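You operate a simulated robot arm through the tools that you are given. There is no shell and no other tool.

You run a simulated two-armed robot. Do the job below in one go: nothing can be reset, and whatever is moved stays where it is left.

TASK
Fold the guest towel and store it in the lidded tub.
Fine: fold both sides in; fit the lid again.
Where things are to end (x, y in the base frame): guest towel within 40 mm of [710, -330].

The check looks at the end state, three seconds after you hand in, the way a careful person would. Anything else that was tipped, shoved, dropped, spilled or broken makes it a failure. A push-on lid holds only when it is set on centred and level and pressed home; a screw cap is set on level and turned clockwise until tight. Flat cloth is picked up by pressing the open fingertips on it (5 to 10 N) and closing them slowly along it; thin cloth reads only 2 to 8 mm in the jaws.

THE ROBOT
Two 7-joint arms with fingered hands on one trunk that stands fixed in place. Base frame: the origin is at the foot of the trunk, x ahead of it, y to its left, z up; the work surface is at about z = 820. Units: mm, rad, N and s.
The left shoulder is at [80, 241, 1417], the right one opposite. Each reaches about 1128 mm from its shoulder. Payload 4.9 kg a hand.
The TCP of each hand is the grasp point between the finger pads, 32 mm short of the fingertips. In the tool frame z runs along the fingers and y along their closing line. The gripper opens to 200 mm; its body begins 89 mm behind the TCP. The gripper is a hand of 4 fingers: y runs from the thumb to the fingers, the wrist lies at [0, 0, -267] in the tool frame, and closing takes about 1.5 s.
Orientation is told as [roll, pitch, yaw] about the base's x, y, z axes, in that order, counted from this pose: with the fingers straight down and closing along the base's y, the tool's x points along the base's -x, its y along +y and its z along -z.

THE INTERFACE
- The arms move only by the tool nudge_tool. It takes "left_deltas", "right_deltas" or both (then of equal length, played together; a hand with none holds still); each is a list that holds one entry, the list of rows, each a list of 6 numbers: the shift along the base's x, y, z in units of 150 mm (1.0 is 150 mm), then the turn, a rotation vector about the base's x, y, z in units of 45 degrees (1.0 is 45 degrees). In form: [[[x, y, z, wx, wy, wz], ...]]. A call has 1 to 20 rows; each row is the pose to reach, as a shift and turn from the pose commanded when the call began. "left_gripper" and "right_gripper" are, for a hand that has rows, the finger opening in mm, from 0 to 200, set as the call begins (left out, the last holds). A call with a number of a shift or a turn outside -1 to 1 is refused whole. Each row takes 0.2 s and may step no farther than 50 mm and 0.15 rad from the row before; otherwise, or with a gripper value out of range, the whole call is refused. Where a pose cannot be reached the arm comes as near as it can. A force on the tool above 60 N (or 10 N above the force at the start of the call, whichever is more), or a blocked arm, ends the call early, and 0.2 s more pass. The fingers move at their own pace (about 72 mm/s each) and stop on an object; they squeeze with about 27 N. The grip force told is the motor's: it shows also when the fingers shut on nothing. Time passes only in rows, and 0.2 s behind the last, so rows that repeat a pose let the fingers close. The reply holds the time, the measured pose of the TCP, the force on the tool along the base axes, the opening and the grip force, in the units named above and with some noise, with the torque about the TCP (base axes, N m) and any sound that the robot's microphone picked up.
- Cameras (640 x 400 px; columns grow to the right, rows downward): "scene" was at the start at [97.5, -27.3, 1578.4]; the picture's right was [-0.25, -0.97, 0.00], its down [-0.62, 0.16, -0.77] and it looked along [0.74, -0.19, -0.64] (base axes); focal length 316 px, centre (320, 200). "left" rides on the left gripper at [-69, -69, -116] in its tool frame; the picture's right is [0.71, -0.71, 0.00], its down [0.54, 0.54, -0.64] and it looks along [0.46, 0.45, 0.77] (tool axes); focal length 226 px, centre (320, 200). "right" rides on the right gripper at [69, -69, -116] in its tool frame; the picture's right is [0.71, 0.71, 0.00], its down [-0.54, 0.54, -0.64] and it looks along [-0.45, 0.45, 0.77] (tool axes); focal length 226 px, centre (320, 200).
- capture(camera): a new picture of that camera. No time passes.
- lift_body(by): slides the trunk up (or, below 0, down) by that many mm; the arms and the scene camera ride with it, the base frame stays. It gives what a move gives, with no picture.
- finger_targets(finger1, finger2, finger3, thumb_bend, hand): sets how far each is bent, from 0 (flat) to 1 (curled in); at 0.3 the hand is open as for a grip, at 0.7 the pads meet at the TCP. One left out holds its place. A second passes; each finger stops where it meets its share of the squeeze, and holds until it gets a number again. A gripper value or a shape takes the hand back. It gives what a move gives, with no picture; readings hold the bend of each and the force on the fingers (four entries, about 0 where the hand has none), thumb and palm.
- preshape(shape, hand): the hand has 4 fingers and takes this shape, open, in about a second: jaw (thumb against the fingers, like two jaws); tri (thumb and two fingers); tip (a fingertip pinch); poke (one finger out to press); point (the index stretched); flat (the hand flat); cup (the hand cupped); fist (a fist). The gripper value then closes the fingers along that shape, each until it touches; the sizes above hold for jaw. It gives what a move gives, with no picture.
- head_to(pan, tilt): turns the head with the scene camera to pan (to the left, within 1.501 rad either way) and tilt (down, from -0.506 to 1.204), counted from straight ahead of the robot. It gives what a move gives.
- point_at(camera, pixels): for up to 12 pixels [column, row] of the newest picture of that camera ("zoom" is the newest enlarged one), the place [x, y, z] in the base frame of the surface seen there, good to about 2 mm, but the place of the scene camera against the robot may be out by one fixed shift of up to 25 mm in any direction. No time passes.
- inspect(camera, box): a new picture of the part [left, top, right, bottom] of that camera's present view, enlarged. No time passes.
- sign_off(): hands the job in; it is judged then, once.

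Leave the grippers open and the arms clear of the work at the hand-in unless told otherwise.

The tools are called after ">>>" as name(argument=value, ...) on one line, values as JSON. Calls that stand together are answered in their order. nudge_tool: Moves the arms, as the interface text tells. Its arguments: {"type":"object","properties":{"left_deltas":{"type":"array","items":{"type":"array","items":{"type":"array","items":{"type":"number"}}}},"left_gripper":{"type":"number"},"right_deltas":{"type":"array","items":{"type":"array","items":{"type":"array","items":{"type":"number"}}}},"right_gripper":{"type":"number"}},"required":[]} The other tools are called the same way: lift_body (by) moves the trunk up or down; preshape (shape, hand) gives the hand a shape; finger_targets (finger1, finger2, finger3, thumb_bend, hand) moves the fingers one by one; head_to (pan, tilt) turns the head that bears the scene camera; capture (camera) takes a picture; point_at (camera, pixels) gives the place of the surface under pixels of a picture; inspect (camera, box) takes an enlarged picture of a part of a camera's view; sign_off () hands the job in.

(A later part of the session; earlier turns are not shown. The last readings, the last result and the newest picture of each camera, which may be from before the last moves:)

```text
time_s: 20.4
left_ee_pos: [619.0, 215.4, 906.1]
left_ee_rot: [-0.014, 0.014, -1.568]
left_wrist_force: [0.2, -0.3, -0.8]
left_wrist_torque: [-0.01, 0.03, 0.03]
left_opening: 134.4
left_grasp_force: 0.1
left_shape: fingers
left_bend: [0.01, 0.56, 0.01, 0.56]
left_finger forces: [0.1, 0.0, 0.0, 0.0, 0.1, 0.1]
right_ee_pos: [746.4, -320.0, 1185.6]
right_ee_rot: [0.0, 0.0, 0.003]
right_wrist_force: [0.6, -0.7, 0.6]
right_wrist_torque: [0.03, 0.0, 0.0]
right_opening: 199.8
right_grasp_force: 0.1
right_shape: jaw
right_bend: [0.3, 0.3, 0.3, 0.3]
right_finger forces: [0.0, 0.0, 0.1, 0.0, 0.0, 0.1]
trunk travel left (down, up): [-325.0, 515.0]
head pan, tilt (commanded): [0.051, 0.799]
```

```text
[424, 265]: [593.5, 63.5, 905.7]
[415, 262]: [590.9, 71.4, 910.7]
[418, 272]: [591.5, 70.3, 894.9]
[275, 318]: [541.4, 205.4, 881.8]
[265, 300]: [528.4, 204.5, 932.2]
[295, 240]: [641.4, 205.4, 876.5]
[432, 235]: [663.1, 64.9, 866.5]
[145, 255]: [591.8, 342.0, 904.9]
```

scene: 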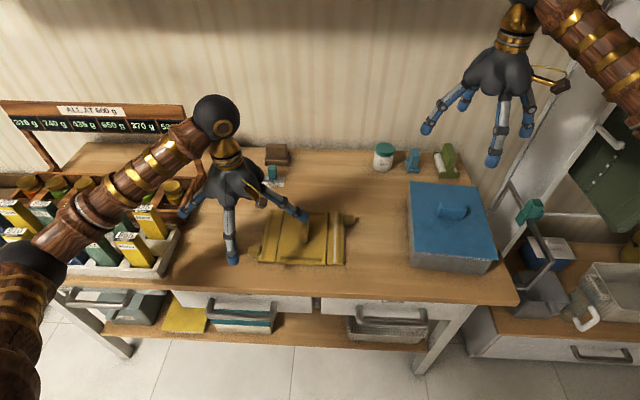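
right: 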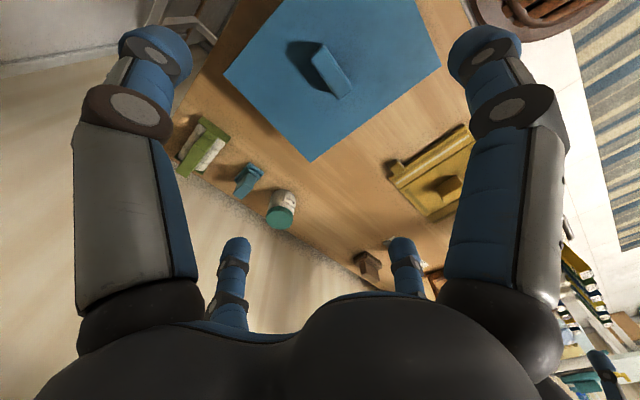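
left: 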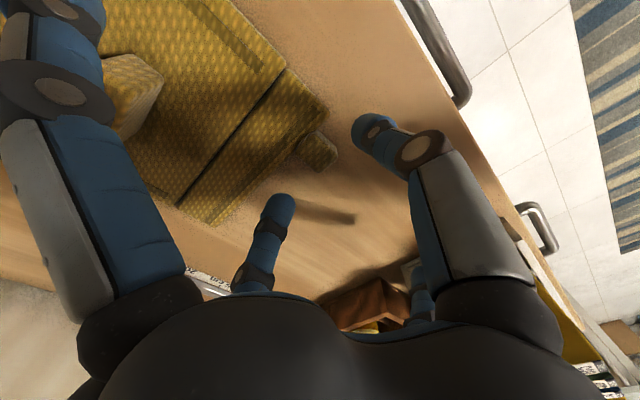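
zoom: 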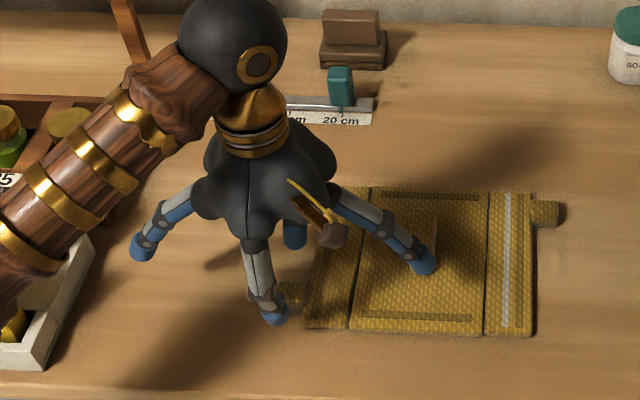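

The flared tip is at about (606, 72), roughly 6 mm below the TCP, so at TCP z=856 it clears the panel by about 18 mm and is 40 mm short of the knob in x. Descending the last 50 mm.

>>> nudge_tool(left_deltas=[[[0, 0, -0.1, 0, 0, 0], [0, 0, -0.2, 0, 0, 0], [0, 0, -0.3, 0, 0, 0], [0, 0, -0.34, 0, 0, 0]]])

>>> capture(camera="left")

>>> inspect(camera="scene", box=[190, 170, 350, 290])

```text
time_s: 21.4
left_ee_pos: [616.7, 215.7, 861.4]
left_ee_rot: [-0.002, 0.013, -1.568]
left_wrist_force: [3.7, 2.9, 58.9]
left_wrist_torque: [-0.08, -1.09, -0.09]
left_opening: 133.6
left_grasp_force: 28.7
left_shape: fingers
left_bend: [0.01, 0.54, 0.01, 0.56]
left_finger forces: [0.1, 38.2, 0.1, 0.1, 19.9, 0.0]
right_ee_pos: [741.1, -322.0, 1189.2]
right_ee_rot: [0.002, -0.006, 0.002]
right_wrist_force: [-0.6, 0.1, -0.1]
right_wrist_torque: [-0.02, 0.0, -0.03]
right_opening: 200.1
right_grasp_force: 0.0
right_shape: jaw
right_bend: [0.3, 0.3, 0.3, 0.3]
right_finger forces: [0.0, 0.0, 0.1, 0.1, 0.1, 0.1]
trunk travel left (down, up): [-325.0, 515.0]
head pan, tilt (commanded): [0.051, 0.799]
```

```text
taken
```

left: 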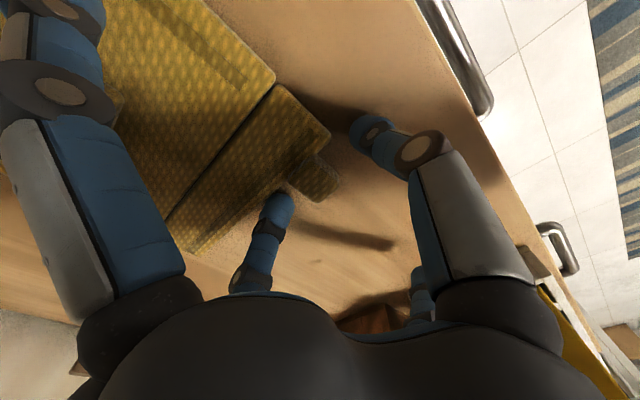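

```text
3.33 times, centred on (270, 230) of scene
```

zoom: 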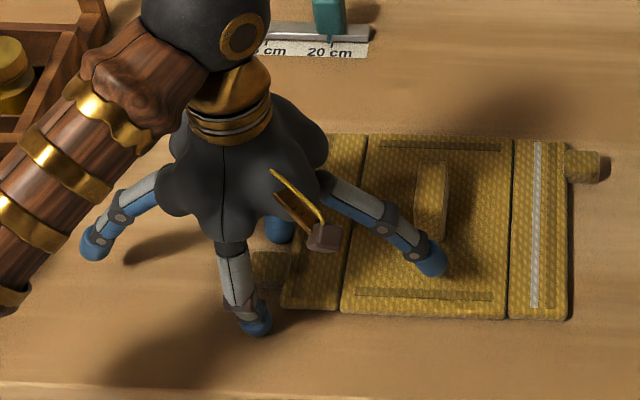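

Both tips are bearing on the table (59 N up) at TCP z=861, because the swinging fingers reach deepest at this half-closed bend. I'll raise 12 mm to relieve it and narrow the pinch before going down again.

>>> nudge_tool(left_deltas=[[[0, 0, 0.05, 0, 0, 0], [0.01, 0, 0.1, 0, 0, 0], [0.01, 0, 0.1, 0, 0, 0]]])

>>> finger_targets(hand="left", finger2=0.62, thumb_bend=0.62)

>>> capture(camera="left")

>>> inspect(camera="scene", box=[190, 170, 350, 290])

```text
time_s: 22.2
left_ee_pos: [618.4, 215.3, 868.2]
left_ee_rot: [-0.016, 0.014, -1.567]
left_wrist_force: [0.4, -0.6, -0.3]
left_wrist_torque: [0.02, 0.01, 0.03]
left_opening: 134.4
left_grasp_force: 0.1
left_shape: fingers
left_bend: [0.01, 0.56, 0.01, 0.56]
left_finger forces: [0.0, 0.0, 0.0, 0.0, 0.1, 0.1]
right_ee_pos: [746.5, -319.7, 1186.0]
right_ee_rot: [0.0, 0.001, 0.002]
right_wrist_force: [-0.6, -0.5, 0.4]
right_wrist_torque: [0.0, 0.02, 0.0]
right_opening: 199.8
right_grasp_force: 0.0
right_shape: jaw
right_bend: [0.3, 0.3, 0.3, 0.3]
right_finger forces: [0.0, 0.0, 0.1, 0.0, 0.0, 0.0]
trunk travel left (down, up): [-325.0, 515.0]
head pan, tilt (commanded): [0.051, 0.799]
```

```text
time_s: 23.2
left_ee_pos: [620.4, 215.0, 869.6]
left_ee_rot: [-0.014, 0.014, -1.566]
left_wrist_force: [0.4, 0.3, 0.0]
left_wrist_torque: [-0.01, -0.03, -0.03]
left_opening: 130.1
left_grasp_force: 0.0
left_shape: fingers
left_bend: [0.01, 0.62, 0.01, 0.62]
left_finger forces: [0.0, 0.0, 0.0, 0.1, 0.1, 0.1]
right_ee_pos: [746.7, -321.2, 1184.8]
right_ee_rot: [0.0, 0.0, 0.001]
right_wrist_force: [-0.3, -0.2, -0.2]
right_wrist_torque: [0.01, -0.03, -0.01]
right_opening: 200.1
right_grasp_force: 0.0
right_shape: jaw
right_bend: [0.3, 0.3, 0.3, 0.3]
right_finger forces: [0.0, 0.0, 0.0, 0.0, 0.1, 0.0]
trunk travel left (down, up): [-325.0, 515.0]
head pan, tilt (commanded): [0.051, 0.799]
```

```text
taken
```

left: 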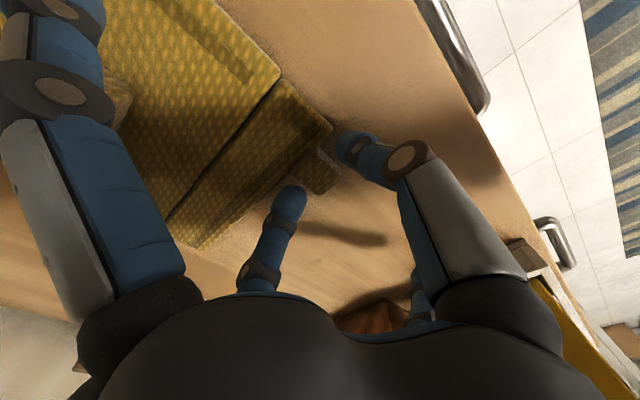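

```text
3.33 times, centred on (270, 230) of scene
```

zoom: 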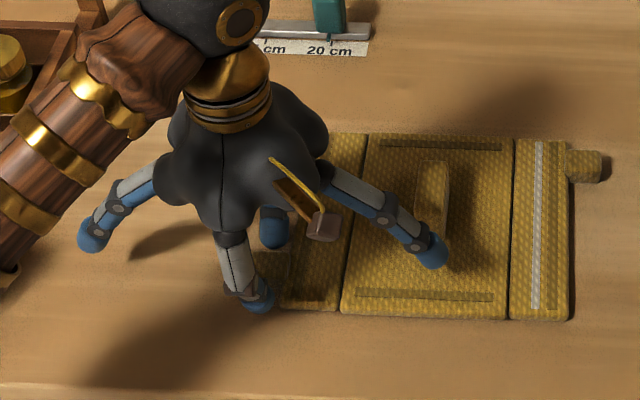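

The tab at left-camera (322, 172) now lies between finger 2's tip (290, 192) and the thumb's tip (352, 150). I'll measure these to judge the gap and height.

>>> point_at(camera="left", pixels=[[325, 175], [318, 160], [335, 170], [292, 190], [285, 205], [350, 145], [365, 160], [310, 185], [325, 140], [327, 190]])

```text
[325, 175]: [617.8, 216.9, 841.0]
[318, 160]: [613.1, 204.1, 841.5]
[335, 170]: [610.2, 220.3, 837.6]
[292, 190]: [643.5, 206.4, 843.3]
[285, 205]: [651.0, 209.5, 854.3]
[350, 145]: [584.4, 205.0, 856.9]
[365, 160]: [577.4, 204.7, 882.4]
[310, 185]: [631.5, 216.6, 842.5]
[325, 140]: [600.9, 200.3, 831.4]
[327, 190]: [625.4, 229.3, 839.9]
```

The tab hasn't moved (x 607–632). Lowering 8 mm, then closing the thumb and finger 2 onto the tab.

>>> nudge_tool(left_deltas=[[[0, 0, -0.03, 0, 0, 0], [0, 0, -0.055, 0, 0, 0], [0, 0, -0.055, 0, 0, 0]]])

>>> finger_targets(hand="left", finger2=0.72, thumb_bend=0.72)

>>> capture(camera="left")

```text
time_s: 24.0
left_ee_pos: [619.5, 214.9, 861.0]
left_ee_rot: [-0.013, 0.014, -1.567]
left_wrist_force: [0.4, -0.2, -0.2]
left_wrist_torque: [-0.01, -0.03, 0.05]
left_opening: 130.0
left_grasp_force: 0.0
left_shape: fingers
left_bend: [0.01, 0.62, 0.01, 0.62]
left_finger forces: [0.1, 0.0, 0.0, 0.0, 0.0, 0.0]
right_ee_pos: [745.7, -321.0, 1184.6]
right_ee_rot: [0.0, 0.0, 0.002]
right_wrist_force: [0.9, 0.2, 0.2]
right_wrist_torque: [0.02, 0.01, 0.0]
right_opening: 199.9
right_grasp_force: 0.1
right_shape: jaw
right_bend: [0.3, 0.3, 0.3, 0.3]
right_finger forces: [0.1, 0.1, 0.0, 0.0, 0.0, 0.0]
trunk travel left (down, up): [-325.0, 515.0]
head pan, tilt (commanded): [0.051, 0.799]
```

```text
time_s: 25.0
left_ee_pos: [620.0, 215.6, 861.6]
left_ee_rot: [-0.014, 0.014, -1.568]
left_wrist_force: [-0.6, 0.6, 0.0]
left_wrist_torque: [0.02, -0.03, 0.02]
left_opening: 127.9
left_grasp_force: 10.2
left_shape: fingers
left_bend: [0.01, 0.65, 0.01, 0.67]
left_finger forces: [0.1, 9.7, 0.0, 0.1, 10.5, 0.1]
right_ee_pos: [747.4, -320.9, 1186.2]
right_ee_rot: [0.0, 0.001, 0.001]
right_wrist_force: [-0.1, 0.1, 0.2]
right_wrist_torque: [0.0, 0.0, 0.01]
right_opening: 199.8
right_grasp_force: 0.0
right_shape: jaw
right_bend: [0.3, 0.3, 0.3, 0.3]
right_finger forces: [0.1, 0.0, 0.0, 0.1, 0.1, 0.1]
trunk travel left (down, up): [-325.0, 515.0]
head pan, tilt (commanded): [0.051, 0.799]
```

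```text
taken
```

left: 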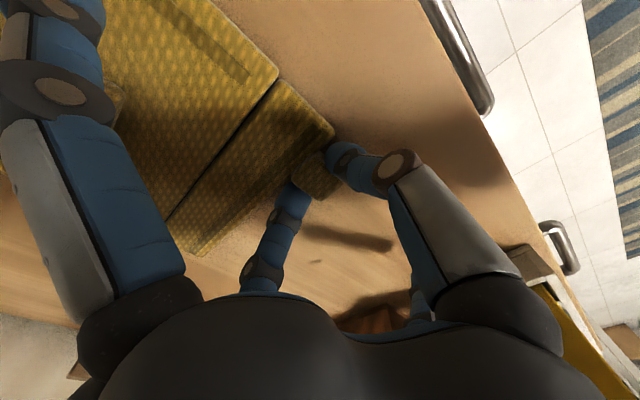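

Thumb and finger 2 hold the tab with about 10 N. I'll lift along an arc about the hinge (y≈154.5, z≈828, radius 61), without turning the hand so the tab pivots in the pinch, and check at 50°.

>>> nudge_tool(left_deltas=[[[0, -0.008, 0.058, 0, 0, 0], [0, -0.024, 0.113, 0, 0, 0], [0, -0.047, 0.165, 0, 0, 0], [0, -0.073, 0.207, 0, 0, 0], [0, -0.109, 0.251, 0, 0, 0], [0, -0.145, 0.285, 0, 0, 0]]])

>>> capture(camera="left")

>>> inspect(camera="scene", box=[190, 170, 350, 290])

```text
time_s: 26.4
left_ee_pos: [621.5, 194.2, 903.7]
left_ee_rot: [-0.013, 0.015, -1.569]
left_wrist_force: [-0.4, 0.1, -1.0]
left_wrist_torque: [0.04, -0.01, 0.04]
left_opening: 127.9
left_grasp_force: 9.3
left_shape: fingers
left_bend: [0.01, 0.65, 0.01, 0.67]
left_finger forces: [0.0, 9.9, 0.1, 0.0, 10.1, 0.0]
right_ee_pos: [746.7, -321.6, 1186.3]
right_ee_rot: [0.0, 0.001, 0.001]
right_wrist_force: [0.3, -0.4, 0.7]
right_wrist_torque: [-0.02, 0.02, -0.01]
right_opening: 199.9
right_grasp_force: 0.1
right_shape: jaw
right_bend: [0.3, 0.3, 0.3, 0.3]
right_finger forces: [0.1, 0.1, 0.0, 0.0, 0.0, 0.1]
trunk travel left (down, up): [-325.0, 515.0]
head pan, tilt (commanded): [0.051, 0.799]
```

```text
taken
```

left: 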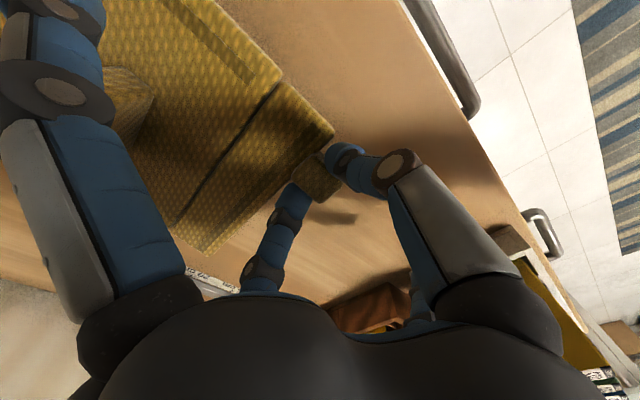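

```text
3.33 times, centred on (270, 230) of scene
```

zoom: 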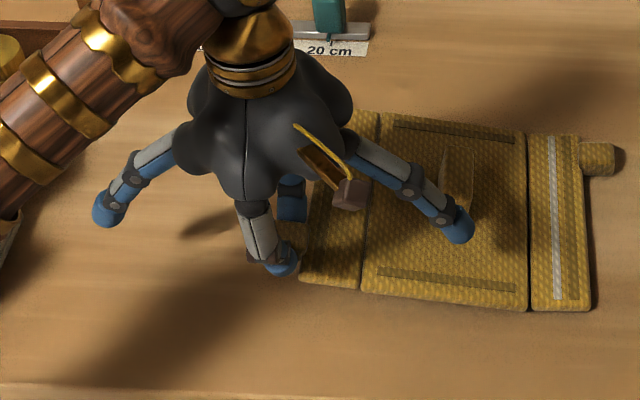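

The towel's outline has shifted in the scene view, so the whole towel may be tilting rather than the flap folding. I'll measure its panels before going further.

>>> point_at(camera="zoom", pixels=[[375, 120], [365, 285], [525, 135], [526, 305], [590, 305], [575, 140], [600, 160], [320, 270], [340, 130], [330, 200], [440, 270], [460, 170]])

>>> point_at(camera="left", pixels=[[318, 170], [333, 130], [285, 85], [210, 250], [175, 230], [250, 150], [275, 105], [210, 80], [205, 20], [300, 110]])

```text
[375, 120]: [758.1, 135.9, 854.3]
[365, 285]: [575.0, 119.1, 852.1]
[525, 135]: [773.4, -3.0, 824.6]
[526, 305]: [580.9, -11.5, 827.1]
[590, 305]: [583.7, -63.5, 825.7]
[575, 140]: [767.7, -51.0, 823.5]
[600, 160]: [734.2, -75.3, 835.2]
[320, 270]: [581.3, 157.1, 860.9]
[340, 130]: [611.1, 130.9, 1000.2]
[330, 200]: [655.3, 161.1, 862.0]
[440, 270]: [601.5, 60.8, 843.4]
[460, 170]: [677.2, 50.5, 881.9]
```

```text
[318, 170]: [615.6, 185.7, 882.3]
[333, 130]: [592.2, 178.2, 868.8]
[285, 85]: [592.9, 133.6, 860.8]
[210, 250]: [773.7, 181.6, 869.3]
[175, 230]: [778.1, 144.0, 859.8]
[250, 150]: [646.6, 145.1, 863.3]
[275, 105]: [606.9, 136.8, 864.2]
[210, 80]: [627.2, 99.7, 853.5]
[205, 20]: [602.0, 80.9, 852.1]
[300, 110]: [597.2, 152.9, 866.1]
```

The whole left side has lifted: the centre panel's left edge is at z≈861 and its right edge at 832. The hinge resists and the towel is light (about 1 N). I'll hold still for 2 s to see whether the hinge gives slowly under the panel's weight.

>>> nudge_tool(left_deltas=[[[0, 0, 0, 0, 0, 0], [0, 0, 0, 0, 0, 0], [0, 0, 0, 0, 0, 0], [0, 0, 0, 0, 0, 0], [0, 0, 0, 0, 0, 0], [0, 0, 0, 0, 0, 0], [0, 0, 0, 0, 0, 0], [0, 0, 0, 0, 0, 0], [0, 0, 0, 0, 0, 0], [0, 0, 0, 0, 0, 0]]])

>>> capture(camera="left")

>>> point_at(camera="left", pixels=[[318, 170], [333, 130], [285, 85], [210, 250], [175, 230], [250, 150], [275, 105], [210, 80], [205, 20], [300, 110]])

```text
time_s: 28.6
left_ee_pos: [621.8, 192.8, 904.7]
left_ee_rot: [-0.012, 0.013, -1.565]
left_wrist_force: [-0.6, 1.2, -1.3]
left_wrist_torque: [0.04, -0.04, -0.01]
left_opening: 127.8
left_grasp_force: 10.3
left_shape: fingers
left_bend: [0.01, 0.65, 0.01, 0.67]
left_finger forces: [0.0, 10.0, 0.0, 0.1, 9.8, 0.0]
right_ee_pos: [746.0, -320.2, 1184.8]
right_ee_rot: [-0.001, 0.001, 0.0]
right_wrist_force: [-0.5, -0.1, 0.3]
right_wrist_torque: [-0.02, 0.0, -0.02]
right_opening: 200.1
right_grasp_force: 0.0
right_shape: jaw
right_bend: [0.3, 0.3, 0.3, 0.3]
right_finger forces: [0.0, 0.0, 0.0, 0.0, 0.0, 0.1]
trunk travel left (down, up): [-325.0, 515.0]
head pan, tilt (commanded): [0.051, 0.799]
```

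```text
taken
```

left: 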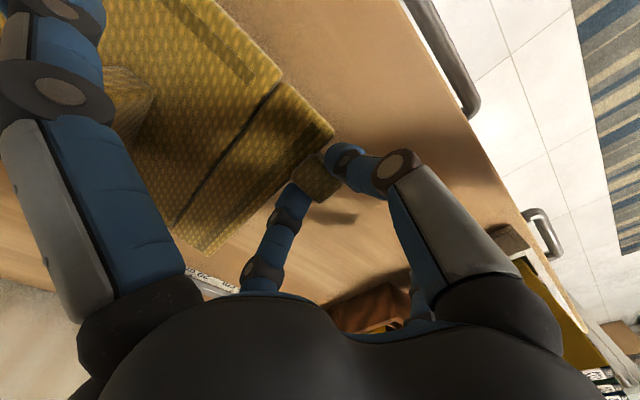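

```text
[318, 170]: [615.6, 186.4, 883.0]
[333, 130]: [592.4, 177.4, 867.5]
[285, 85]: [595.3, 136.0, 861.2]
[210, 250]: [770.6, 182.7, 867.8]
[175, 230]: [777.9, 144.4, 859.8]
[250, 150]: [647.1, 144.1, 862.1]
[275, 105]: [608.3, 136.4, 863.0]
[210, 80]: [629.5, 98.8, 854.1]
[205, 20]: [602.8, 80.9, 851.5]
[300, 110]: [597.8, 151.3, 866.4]
```

The hinge is held by dry friction and doesn't creep, so the centre panel has to be held down by the other hand while the flap is folded. I'll lower the towel back along the same arc, keeping the pinch.

>>> nudge_tool(left_deltas=[[[0, 0.036, -0.034, 0, 0, 0], [0, 0.072, -0.078, 0, 0, 0], [0, 0.098, -0.12, 0, 0, 0], [0, 0.121, -0.172, 0, 0, 0], [0, 0.137, -0.227, 0, 0, 0], [0, 0.145, -0.285, 0, 0, 0]]])

>>> finger_targets(hand="left", finger1=1.0)

>>> capture(camera="left")

>>> inspect(camera="scene", box=[190, 170, 350, 290])

```text
time_s: 30.0
left_ee_pos: [621.2, 215.8, 862.0]
left_ee_rot: [-0.014, 0.012, -1.568]
left_wrist_force: [-1.5, 0.5, 0.6]
left_wrist_torque: [-0.07, -0.06, -0.07]
left_opening: 127.8
left_grasp_force: 9.9
left_shape: fingers
left_bend: [0.01, 0.65, 0.01, 0.67]
left_finger forces: [0.0, 10.0, 0.0, 0.0, 10.4, 0.0]
right_ee_pos: [745.4, -320.1, 1185.7]
right_ee_rot: [0.0, 0.0, 0.001]
right_wrist_force: [-0.7, -0.1, 0.2]
right_wrist_torque: [0.06, 0.01, -0.03]
right_opening: 199.7
right_grasp_force: 0.1
right_shape: jaw
right_bend: [0.3, 0.3, 0.3, 0.3]
right_finger forces: [0.0, 0.0, 0.1, 0.0, 0.0, 0.0]
trunk travel left (down, up): [-325.0, 515.0]
head pan, tilt (commanded): [0.051, 0.799]
```

```text
time_s: 31.0
left_ee_pos: [621.1, 215.2, 863.0]
left_ee_rot: [-0.012, 0.013, -1.567]
left_wrist_force: [1.0, -1.4, 13.2]
left_wrist_torque: [-1.64, -0.14, 0.04]
left_opening: 98.0
left_grasp_force: 16.7
left_shape: fingers
left_bend: [0.3, 0.65, 0.01, 0.67]
left_finger forces: [13.2, 10.7, 0.1, 0.1, 9.6, 0.0]
right_ee_pos: [746.9, -321.6, 1187.6]
right_ee_rot: [-0.001, -0.001, 0.001]
right_wrist_force: [0.0, -0.4, 0.6]
right_wrist_torque: [-0.01, -0.02, 0.0]
right_opening: 199.7
right_grasp_force: 0.0
right_shape: jaw
right_bend: [0.3, 0.3, 0.3, 0.3]
right_finger forces: [0.0, 0.1, 0.0, 0.1, 0.0, 0.0]
trunk travel left (down, up): [-325.0, 515.0]
head pan, tilt (commanded): [0.051, 0.799]
```

```text
taken
```

left: 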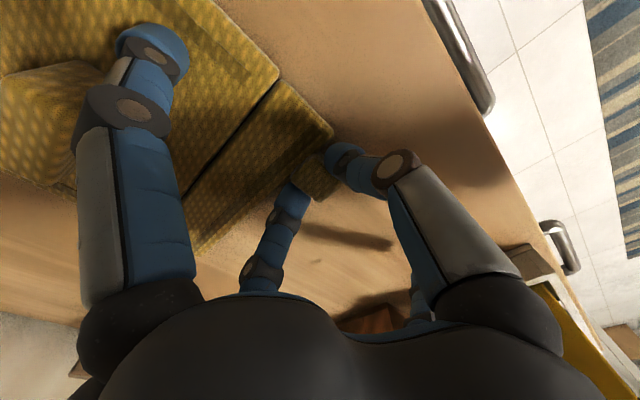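

```text
3.33 times, centred on (270, 230) of scene
```

zoom: 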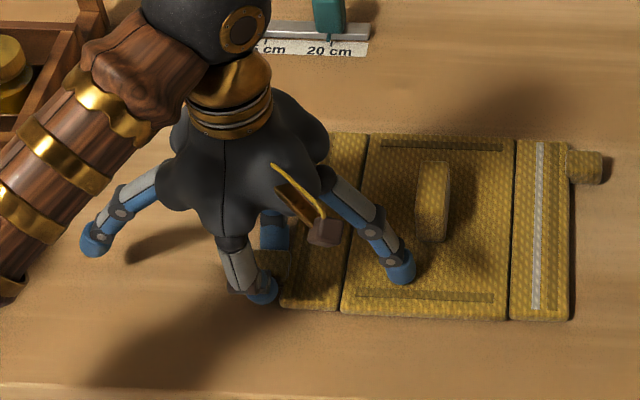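

Finger 1 is the one on the towel side, and it touched down on the panel, so I'll flatten it again and let go of the tab. Then I'll rise to where finger 1 can be curled freely.

>>> finger_targets(hand="left", finger1=0.0, finger2=0.61, thumb_bend=0.61)

>>> nudge_tool(left_deltas=[[[0, 0, 0.15, 0, 0, 0], [0, 0, 0.3, 0, 0, 0], [0, 0, 0.45, 0, 0, 0], [0, 0, 0.6, 0, 0, 0]]])

>>> finger_targets(hand="left", finger1=1.0)

>>> finger_targets(hand="left", finger1=1.0)

>>> capture(camera="left")

>>> inspect(camera="scene", box=[190, 170, 350, 290])

```text
time_s: 32.0
left_ee_pos: [620.7, 215.4, 861.8]
left_ee_rot: [-0.014, 0.013, -1.567]
left_wrist_force: [-0.9, -1.3, -0.5]
left_wrist_torque: [0.0, 0.01, 0.02]
left_opening: 130.3
left_grasp_force: 0.1
left_shape: fingers
left_bend: [0.01, 0.61, 0.01, 0.61]
left_finger forces: [0.1, 0.1, 0.1, 0.0, 0.0, 0.0]
right_ee_pos: [746.2, -320.7, 1185.5]
right_ee_rot: [-0.001, 0.0, 0.002]
right_wrist_force: [0.4, 0.6, 0.3]
right_wrist_torque: [0.01, -0.01, 0.0]
right_opening: 200.3
right_grasp_force: 0.1
right_shape: jaw
right_bend: [0.3, 0.3, 0.3, 0.3]
right_finger forces: [0.0, 0.0, 0.0, 0.1, 0.0, 0.0]
trunk travel left (down, up): [-325.0, 515.0]
head pan, tilt (commanded): [0.051, 0.799]
```

```text
time_s: 33.0
left_ee_pos: [620.7, 214.8, 953.5]
left_ee_rot: [-0.013, 0.014, -1.567]
left_wrist_force: [-0.7, -0.2, 0.7]
left_wrist_torque: [0.0, -0.01, 0.02]
left_opening: 130.5
left_grasp_force: 0.1
left_shape: fingers
left_bend: [0.01, 0.61, 0.01, 0.61]
left_finger forces: [0.0, 0.0, 0.1, 0.1, 0.0, 0.0]
right_ee_pos: [746.3, -320.7, 1185.8]
right_ee_rot: [0.002, -0.002, 0.001]
right_wrist_force: [-0.2, 0.1, -0.5]
right_wrist_torque: [0.02, 0.0, 0.02]
right_opening: 200.0
right_grasp_force: 0.2
right_shape: jaw
right_bend: [0.3, 0.3, 0.3, 0.3]
right_finger forces: [0.1, 0.0, 0.0, 0.1, 0.0, 0.0]
trunk travel left (down, up): [-325.0, 515.0]
head pan, tilt (commanded): [0.051, 0.799]
```

```text
time_s: 34.0
left_ee_pos: [622.0, 216.4, 952.0]
left_ee_rot: [-0.014, 0.013, -1.568]
left_wrist_force: [0.2, 0.4, 0.3]
left_wrist_torque: [0.0, -0.01, -0.02]
left_opening: 68.3
left_grasp_force: 0.0
left_shape: fingers
left_bend: [1.0, 0.61, 0.01, 0.61]
left_finger forces: [0.0, 0.0, 0.1, 0.1, 0.0, 0.0]
right_ee_pos: [746.5, -320.6, 1185.6]
right_ee_rot: [-0.001, 0.0, 0.004]
right_wrist_force: [-0.2, -0.1, -0.1]
right_wrist_torque: [0.01, -0.01, -0.01]
right_opening: 199.8
right_grasp_force: 0.1
right_shape: jaw
right_bend: [0.3, 0.3, 0.3, 0.3]
right_finger forces: [0.0, 0.0, 0.0, 0.1, 0.0, 0.0]
trunk travel left (down, up): [-325.0, 515.0]
head pan, tilt (commanded): [0.051, 0.799]
```

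```text
time_s: 35.0
left_ee_pos: [621.6, 215.5, 952.9]
left_ee_rot: [-0.014, 0.014, -1.566]
left_wrist_force: [-0.7, 0.1, -0.4]
left_wrist_torque: [-0.01, 0.01, -0.02]
left_opening: 68.1
left_grasp_force: 0.0
left_shape: fingers
left_bend: [1.0, 0.61, 0.01, 0.61]
left_finger forces: [0.0, 0.0, 0.0, 0.1, 0.0, 0.0]
right_ee_pos: [745.9, -321.7, 1185.1]
right_ee_rot: [0.0, 0.0, 0.002]
right_wrist_force: [-1.0, -0.3, 0.4]
right_wrist_torque: [-0.02, -0.03, 0.03]
right_opening: 199.9
right_grasp_force: 0.2
right_shape: jaw
right_bend: [0.3, 0.3, 0.3, 0.3]
right_finger forces: [0.0, 0.0, 0.1, 0.0, 0.0, 0.1]
trunk travel left (down, up): [-325.0, 515.0]
head pan, tilt (commanded): [0.051, 0.799]
```

```text
taken
```

left: 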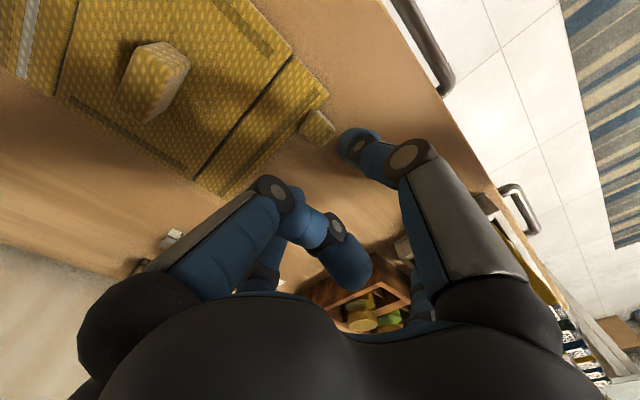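

```text
3.33 times, centred on (270, 230) of scene
```

zoom: 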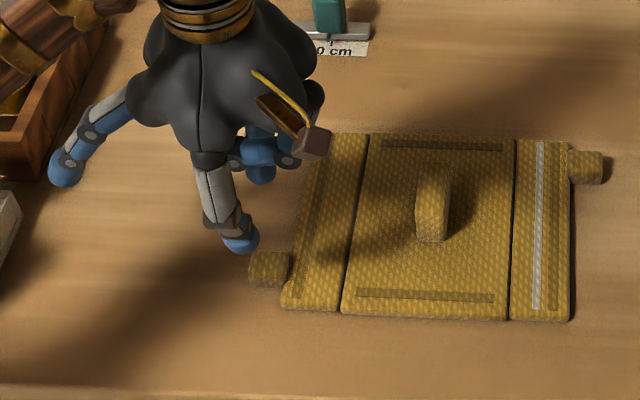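

Finger 1 is now tucked under the palm and the towel lies flat again. I'll re-measure the towel from the left camera, since it may have slid a little.

>>> inspect(camera="left", box=[10, 0, 350, 215])

```text
1.86 times, centred on (180, 108) of left
```

zoom: 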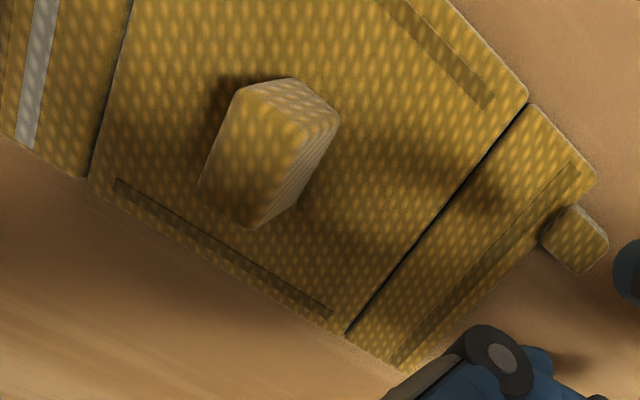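

>>> point_at(camera="zoom", pixels=[[528, 96], [348, 328], [578, 228], [578, 208], [608, 240], [583, 270], [545, 235], [400, 365], [92, 170], [245, 95], [250, 215], [300, 130]])

>>> point_at(camera="zoom", pixels=[[330, 120], [290, 190], [260, 130], [230, 160], [280, 150], [275, 100], [215, 190], [270, 210], [300, 165], [285, 85], [450, 50], [150, 100]])

```text
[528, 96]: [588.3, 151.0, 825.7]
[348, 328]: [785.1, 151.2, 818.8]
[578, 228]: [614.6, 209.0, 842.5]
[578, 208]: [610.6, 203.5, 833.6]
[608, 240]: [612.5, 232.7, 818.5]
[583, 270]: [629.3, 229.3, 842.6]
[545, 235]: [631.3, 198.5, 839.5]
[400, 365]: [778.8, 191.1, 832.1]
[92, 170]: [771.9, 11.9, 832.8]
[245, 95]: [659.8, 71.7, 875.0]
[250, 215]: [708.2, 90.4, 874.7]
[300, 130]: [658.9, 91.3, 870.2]
```

```text
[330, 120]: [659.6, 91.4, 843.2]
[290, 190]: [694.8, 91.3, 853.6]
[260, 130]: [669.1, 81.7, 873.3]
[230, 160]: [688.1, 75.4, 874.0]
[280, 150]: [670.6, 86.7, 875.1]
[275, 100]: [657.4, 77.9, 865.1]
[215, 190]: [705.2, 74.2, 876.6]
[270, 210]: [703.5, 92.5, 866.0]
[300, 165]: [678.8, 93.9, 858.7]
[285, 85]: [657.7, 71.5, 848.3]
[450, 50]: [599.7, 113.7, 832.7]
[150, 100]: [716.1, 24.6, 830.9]
```

The towel is essentially where it was (tab x 607–632, y 198–231; knob centre about (684, 82), top 875). Next I'll bring the right hand over with its fingers closed to a point, leaning so that it reaches in from the right. First leg, staying high.

>>> nudge_tool(right_deltas=[[[-0.06, 0.15, -0.06, 0.06, 0, 0], [-0.13, 0.31, -0.13, 0.14, 0, 0], [-0.2, 0.47, -0.2, 0.22, 0, 0], [-0.27, 0.63, -0.27, 0.3, 0, 0], [-0.34, 0.79, -0.34, 0.38, 0, 0], [-0.4, 0.93, -0.4, 0.45, 0, 0]]], right_gripper=0)

```text
time_s: 36.4
left_ee_pos: [621.5, 215.4, 953.1]
left_ee_rot: [-0.014, 0.013, -1.569]
left_wrist_force: [0.2, 0.0, 0.7]
left_wrist_torque: [-0.03, -0.03, -0.02]
left_opening: 68.2
left_grasp_force: 0.1
left_shape: fingers
left_bend: [1.0, 0.61, 0.01, 0.61]
left_finger forces: [0.0, 0.0, 0.1, 0.0, 0.0, 0.0]
right_ee_pos: [688.2, -183.8, 1125.7]
right_ee_rot: [0.354, 0.001, 0.001]
right_wrist_force: [0.2, 0.5, 0.2]
right_wrist_torque: [-0.03, -0.03, -0.02]
right_opening: 0.5
right_grasp_force: 0.0
right_shape: jaw
right_bend: [0.69, 0.69, 0.69, 0.69]
right_finger forces: [0.0, 0.0, 0.0, 0.0, 0.1, 0.0]
trunk travel left (down, up): [-325.0, 515.0]
head pan, tilt (commanded): [0.051, 0.799]
```

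Reached exactly: (688, -184, 1126), tilted 0.354 rad. Second leg toward about (612, -40, 990), with the lean at 40°.

>>> nudge_tool(right_deltas=[[[-0.08, 0.15, -0.15, 0.07, 0, 0], [-0.17, 0.31, -0.3, 0.14, 0, 0], [-0.25, 0.47, -0.45, 0.22, 0, 0], [-0.34, 0.63, -0.6, 0.3, 0, 0], [-0.43, 0.79, -0.75, 0.38, 0, 0], [-0.507, 0.95, -0.9, 0.44, 0, 0]]])

>>> capture(camera="right")

>>> capture(camera="scene")

```text
time_s: 37.8
left_ee_pos: [621.7, 216.0, 954.1]
left_ee_rot: [-0.015, 0.012, -1.568]
left_wrist_force: [0.0, 0.3, -1.0]
left_wrist_torque: [-0.03, 0.0, 0.0]
left_opening: 68.1
left_grasp_force: 0.0
left_shape: fingers
left_bend: [1.0, 0.61, 0.01, 0.61]
left_finger forces: [0.0, 0.0, 0.1, 0.1, 0.0, 0.0]
right_ee_pos: [610.4, -38.3, 990.8]
right_ee_rot: [0.697, 0.0, -0.002]
right_wrist_force: [-0.9, -0.7, 0.5]
right_wrist_torque: [0.0, -0.03, 0.01]
right_opening: 0.1
right_grasp_force: 27.3
right_shape: jaw
right_bend: [0.7, 0.7, 0.7, 0.7]
right_finger forces: [0.1, 0.1, 0.0, 0.1, 0.0, 0.1]
trunk travel left (down, up): [-325.0, 515.0]
head pan, tilt (commanded): [0.051, 0.799]
```

```text
taken
```

right: 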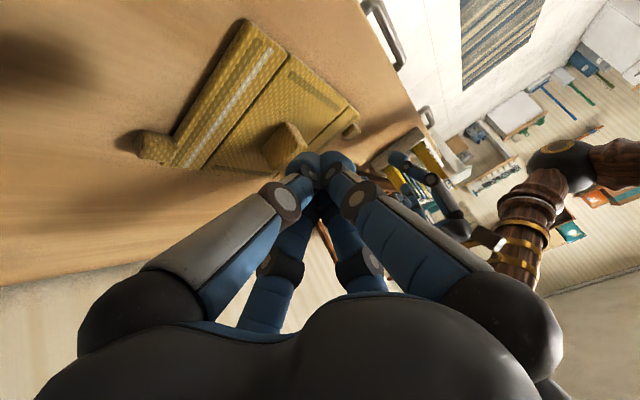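

```text
taken
```

scene: 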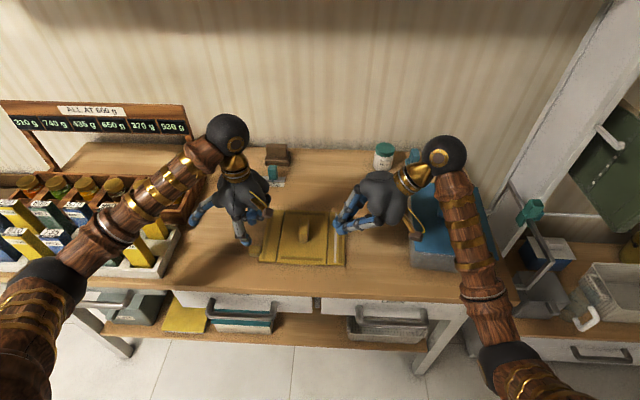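

Both hands are in place. The left hand descends back over the tab to z≈861 and closes its pinch.

>>> nudge_tool(left_deltas=[[[-0.01, 0, -0.16, 0, 0, 0], [-0.012, 0, -0.32, 0, 0, 0], [-0.012, 0, -0.48, 0, 0, 0], [-0.012, 0, -0.57, 0, 0, 0], [-0.012, 0, -0.605, 0, 0, 0]]])

>>> finger_targets(hand="left", finger2=0.72, thumb_bend=0.72)

>>> capture(camera="left")

```text
time_s: 39.0
left_ee_pos: [619.6, 216.7, 861.3]
left_ee_rot: [-0.012, 0.013, -1.567]
left_wrist_force: [-0.1, 0.3, 1.5]
left_wrist_torque: [-0.02, -0.07, 0.0]
left_opening: 67.9
left_grasp_force: 0.5
left_shape: fingers
left_bend: [1.0, 0.61, 0.01, 0.61]
left_finger forces: [0.1, 1.1, 0.0, 0.1, 0.0, 0.0]
right_ee_pos: [610.6, -39.2, 990.8]
right_ee_rot: [0.701, 0.001, 0.002]
right_wrist_force: [0.7, -0.5, -0.1]
right_wrist_torque: [-0.04, 0.04, -0.03]
right_opening: 0.0
right_grasp_force: 27.3
right_shape: jaw
right_bend: [0.7, 0.7, 0.7, 0.7]
right_finger forces: [0.1, 0.0, 0.0, 0.0, 0.0, 0.0]
trunk travel left (down, up): [-325.0, 515.0]
head pan, tilt (commanded): [0.051, 0.799]
```

```text
time_s: 40.0
left_ee_pos: [620.1, 216.3, 861.0]
left_ee_rot: [-0.013, 0.013, -1.567]
left_wrist_force: [-1.1, 1.1, 0.7]
left_wrist_torque: [-0.02, -0.04, -0.04]
left_opening: 61.3
left_grasp_force: 10.1
left_shape: fingers
left_bend: [1.0, 0.65, 0.01, 0.67]
left_finger forces: [0.0, 9.7, 0.0, 0.1, 10.3, 0.1]
right_ee_pos: [610.5, -39.6, 990.5]
right_ee_rot: [0.698, 0.001, 0.002]
right_wrist_force: [-0.9, -0.2, -0.9]
right_wrist_torque: [-0.02, -0.01, 0.03]
right_opening: 0.2
right_grasp_force: 27.3
right_shape: jaw
right_bend: [0.7, 0.7, 0.7, 0.7]
right_finger forces: [0.0, 0.0, 0.0, 0.1, 0.0, 0.0]
trunk travel left (down, up): [-325.0, 515.0]
head pan, tilt (commanded): [0.051, 0.799]
```

```text
taken
```

left: 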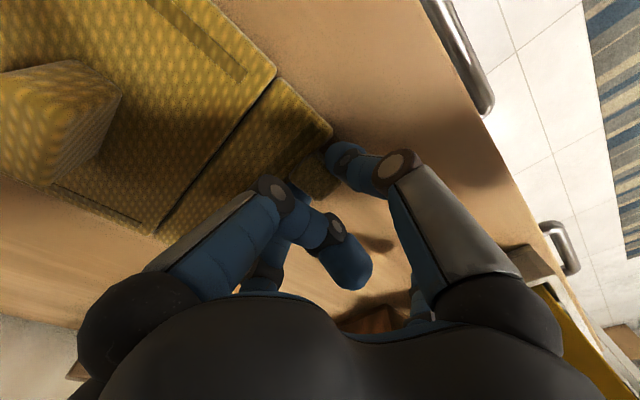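

The pinch is holding again. Now the right hand moves over the near part of the centre panel, beside the knob, with its tips aimed at about (612, 52), and comes down close to it.

>>> nudge_tool(right_deltas=[[[0, 0.16, -0.1, 0, 0, 0], [0, 0.32, -0.22, 0, 0, 0], [0.005, 0.47, -0.35, 0, 0, 0], [0.005, 0.47, -0.55, 0, 0, 0], [0.005, 0.47, -0.72, 0, 0, 0], [0.005, 0.47, -0.8, 0, 0, 0]]])

>>> capture(camera="right")

>>> inspect(camera="scene", box=[190, 150, 390, 300])

```text
time_s: 41.4
left_ee_pos: [619.6, 217.2, 859.1]
left_ee_rot: [-0.014, 0.015, -1.567]
left_wrist_force: [-0.8, -0.7, -0.9]
left_wrist_torque: [0.02, -0.04, 0.0]
left_opening: 61.4
left_grasp_force: 9.8
left_shape: fingers
left_bend: [1.0, 0.65, 0.01, 0.67]
left_finger forces: [0.0, 10.0, 0.0, 0.1, 10.2, 0.1]
right_ee_pos: [609.6, 32.9, 870.6]
right_ee_rot: [0.699, 0.001, 0.001]
right_wrist_force: [-0.4, 0.2, -0.4]
right_wrist_torque: [0.03, -0.01, 0.0]
right_opening: 0.1
right_grasp_force: 27.4
right_shape: jaw
right_bend: [0.7, 0.7, 0.7, 0.7]
right_finger forces: [0.0, 0.1, 0.0, 0.1, 0.0, 0.0]
trunk travel left (down, up): [-325.0, 515.0]
head pan, tilt (commanded): [0.051, 0.799]
```

```text
taken
```

right: 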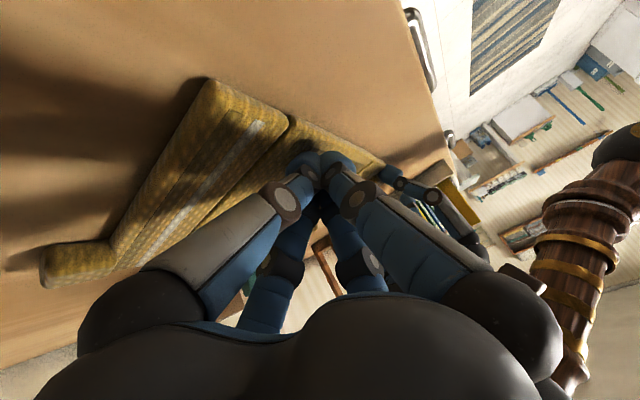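

```text
2.67 times, centred on (290, 225) of scene
```

zoom: 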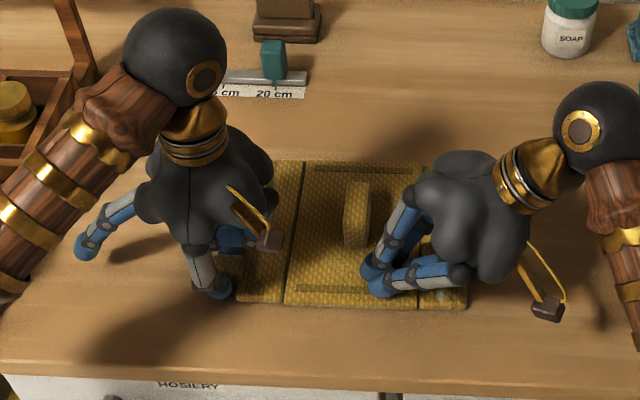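

The right fingertips are just above the near part of the centre panel at zoom (375, 282). I'll creep down to make contact.

>>> nudge_tool(right_deltas=[[[0, 0, -0.02, 0, 0, 0], [0, 0, -0.04, 0, 0, 0], [0, 0, -0.055, 0, 0, 0], [0, 0, -0.07, 0, 0, 0]]])

```text
time_s: 42.4
left_ee_pos: [618.1, 216.4, 862.3]
left_ee_rot: [-0.014, 0.015, -1.568]
left_wrist_force: [2.0, 4.0, -0.2]
left_wrist_torque: [0.1, -0.14, -0.06]
left_opening: 60.7
left_grasp_force: 10.0
left_shape: fingers
left_bend: [1.0, 0.65, 0.01, 0.67]
left_finger forces: [0.0, 10.8, 0.0, 0.1, 8.9, 0.1]
right_ee_pos: [609.5, 30.2, 864.0]
right_ee_rot: [0.701, -0.006, -0.002]
right_wrist_force: [3.2, -11.3, 36.0]
right_wrist_torque: [0.2, 0.01, -0.04]
right_opening: 0.0
right_grasp_force: 27.1
right_shape: jaw
right_bend: [0.7, 0.7, 0.7, 0.7]
right_finger forces: [0.1, 0.2, 0.0, 0.0, 0.0, 0.1]
trunk travel left (down, up): [-325.0, 515.0]
head pan, tilt (commanded): [0.051, 0.799]
```

The right hand presses at about 36 N. Now the left hand lifts the tab along the arc about the hinge (y≈152.5, radius 64) to about 42°, and I'll check whether the flap folds this time.

>>> nudge_tool(left_deltas=[[[0, -0.003, 0.03, 0, 0, 0], [0, -0.009, 0.067, 0, 0, 0], [0, -0.018, 0.103, 0, 0, 0], [0, -0.031, 0.138, 0, 0, 0], [0, -0.046, 0.172, 0, 0, 0], [0, -0.064, 0.204, 0, 0, 0], [0, -0.085, 0.235, 0, 0, 0], [0, -0.109, 0.263, 0, 0, 0]]])

>>> capture(camera="left")

>>> inspect(camera="scene", box=[190, 150, 390, 300])

```text
time_s: 44.2
left_ee_pos: [616.8, 198.9, 900.8]
left_ee_rot: [-0.011, 0.014, -1.567]
left_wrist_force: [2.7, 1.7, 0.1]
left_wrist_torque: [0.11, -0.13, 0.03]
left_opening: 60.2
left_grasp_force: 10.2
left_shape: fingers
left_bend: [1.0, 0.64, 0.01, 0.68]
left_finger forces: [0.1, 11.0, 0.0, 0.0, 8.7, 0.1]
right_ee_pos: [608.4, 31.4, 861.8]
right_ee_rot: [0.7, -0.003, 0.002]
right_wrist_force: [11.3, -13.8, 44.0]
right_wrist_torque: [0.32, -0.28, -0.16]
right_opening: 0.0
right_grasp_force: 27.3
right_shape: jaw
right_bend: [0.7, 0.7, 0.7, 0.7]
right_finger forces: [0.0, 0.0, 0.0, 0.0, 0.0, 0.0]
trunk travel left (down, up): [-325.0, 515.0]
head pan, tilt (commanded): [0.051, 0.799]
```

```text
taken
```

left: 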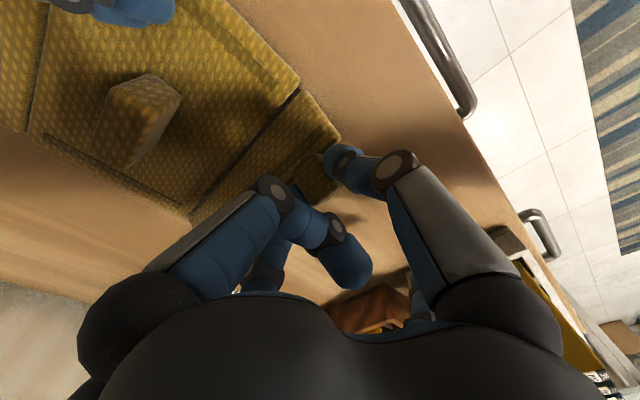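

```text
2.67 times, centred on (290, 225) of scene
```

zoom: 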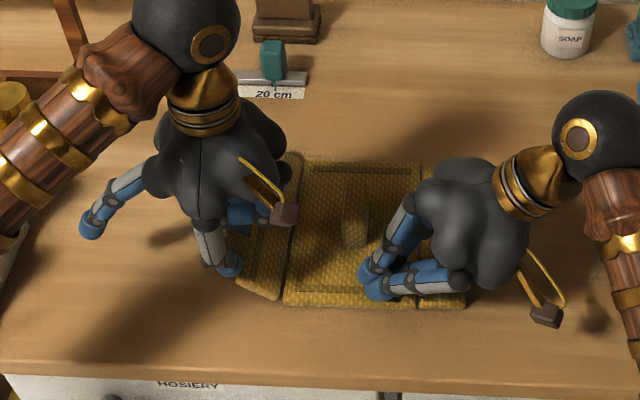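

The flap now looks bent up at the hinge. I'll verify with points along the flap and the centre panel.

>>> point_at(camera="left", pixels=[[318, 185], [337, 133], [299, 95], [290, 80], [250, 40], [195, 215], [185, 195], [240, 140], [140, 110], [215, 90]])

```text
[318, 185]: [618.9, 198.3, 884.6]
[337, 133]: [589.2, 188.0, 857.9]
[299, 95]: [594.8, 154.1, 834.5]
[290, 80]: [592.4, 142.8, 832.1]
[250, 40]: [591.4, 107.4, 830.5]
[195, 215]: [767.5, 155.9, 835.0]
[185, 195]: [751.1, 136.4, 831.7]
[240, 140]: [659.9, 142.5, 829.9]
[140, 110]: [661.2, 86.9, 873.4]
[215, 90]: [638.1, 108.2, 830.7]
```

The centre panel stays flat at z≈831 and the flap is up by about 35°. Continuing the arc to about 92°.

>>> nudge_tool(left_deltas=[[[0, -0.027, 0.026, 0, 0, 0], [0, -0.055, 0.051, 0, 0, 0], [0, -0.086, 0.072, 0, 0, 0], [0, -0.117, 0.091, 0, 0, 0], [0, -0.15, 0.107, 0, 0, 0], [0, -0.185, 0.121, 0, 0, 0], [0, -0.222, 0.13, 0, 0, 0], [0, -0.258, 0.137, 0, 0, 0], [0, -0.295, 0.14, 0, 0, 0], [0, -0.332, 0.141, 0, 0, 0]]])

>>> capture(camera="left")

>>> inspect(camera="scene", box=[190, 150, 390, 300])

```text
time_s: 46.4
left_ee_pos: [616.8, 148.1, 923.3]
left_ee_rot: [-0.013, 0.016, -1.568]
left_wrist_force: [4.8, 0.6, 2.4]
left_wrist_torque: [0.09, -0.2, 0.01]
left_opening: 59.6
left_grasp_force: 10.1
left_shape: fingers
left_bend: [1.0, 0.64, 0.01, 0.68]
left_finger forces: [0.1, 12.5, 0.0, 0.1, 8.3, 0.0]
right_ee_pos: [610.2, 32.2, 861.6]
right_ee_rot: [0.702, -0.004, 0.002]
right_wrist_force: [8.9, -11.7, 43.0]
right_wrist_torque: [0.41, -0.25, -0.15]
right_opening: 0.0
right_grasp_force: 27.0
right_shape: jaw
right_bend: [0.7, 0.7, 0.7, 0.7]
right_finger forces: [0.0, 0.0, 0.1, 0.1, 0.0, 0.1]
trunk travel left (down, up): [-325.0, 515.0]
head pan, tilt (commanded): [0.051, 0.799]
```

```text
taken
```

left: 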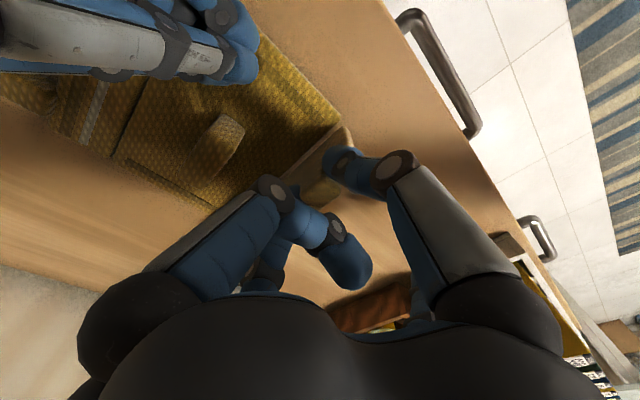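

```text
2.67 times, centred on (290, 225) of scene
```

zoom: 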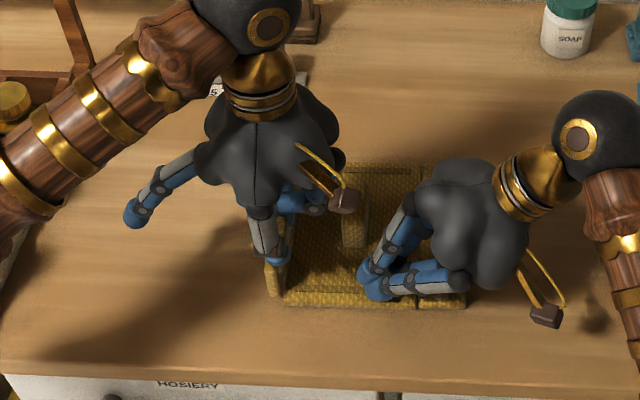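

The flap stands vertical and both hands are clear of each other. Continuing the arc to about 132°.

>>> nudge_tool(left_deltas=[[[0, -0.037, -0.004, 0, 0, 0], [0, -0.074, -0.009, 0, 0, 0], [0, -0.11, -0.019, 0, 0, 0], [0, -0.145, -0.031, 0, 0, 0], [0, -0.179, -0.047, 0, 0, 0], [0, -0.211, -0.065, 0, 0, 0], [0, -0.242, -0.086, 0, 0, 0], [0, -0.271, -0.109, 0, 0, 0]]])

>>> capture(camera="left")

>>> inspect(camera="scene", box=[190, 150, 390, 300])

```text
time_s: 48.2
left_ee_pos: [617.5, 108.1, 906.0]
left_ee_rot: [-0.011, 0.014, -1.569]
left_wrist_force: [3.2, -2.4, 3.9]
left_wrist_torque: [0.02, -0.16, 0.0]
left_opening: 59.6
left_grasp_force: 10.4
left_shape: fingers
left_bend: [1.0, 0.64, 0.01, 0.68]
left_finger forces: [0.0, 12.2, 0.1, 0.0, 9.4, 0.1]
right_ee_pos: [609.2, 31.8, 860.4]
right_ee_rot: [0.702, -0.002, 0.002]
right_wrist_force: [7.7, -7.0, 40.3]
right_wrist_torque: [0.46, -0.23, -0.17]
right_opening: 0.1
right_grasp_force: 26.6
right_shape: jaw
right_bend: [0.7, 0.7, 0.7, 0.7]
right_finger forces: [0.0, 0.0, 0.0, 0.0, 0.0, 0.0]
trunk travel left (down, up): [-325.0, 515.0]
head pan, tilt (commanded): [0.051, 0.799]
```

```text
taken
```

left: 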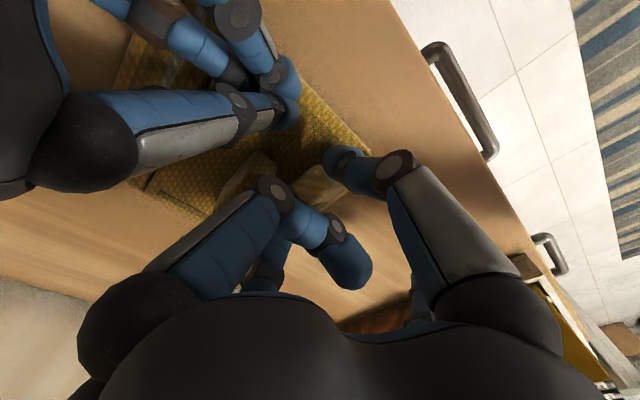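

```text
2.67 times, centred on (290, 225) of scene
```

zoom: 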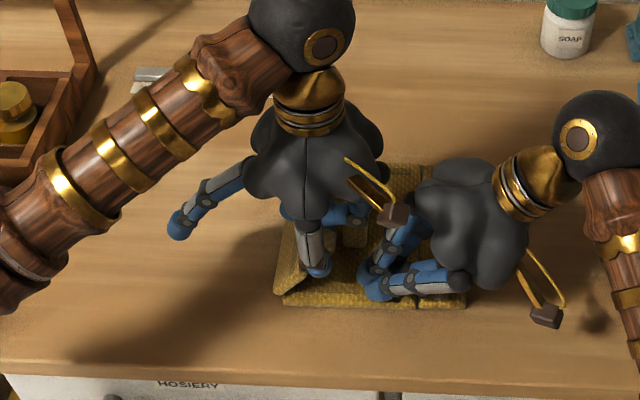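

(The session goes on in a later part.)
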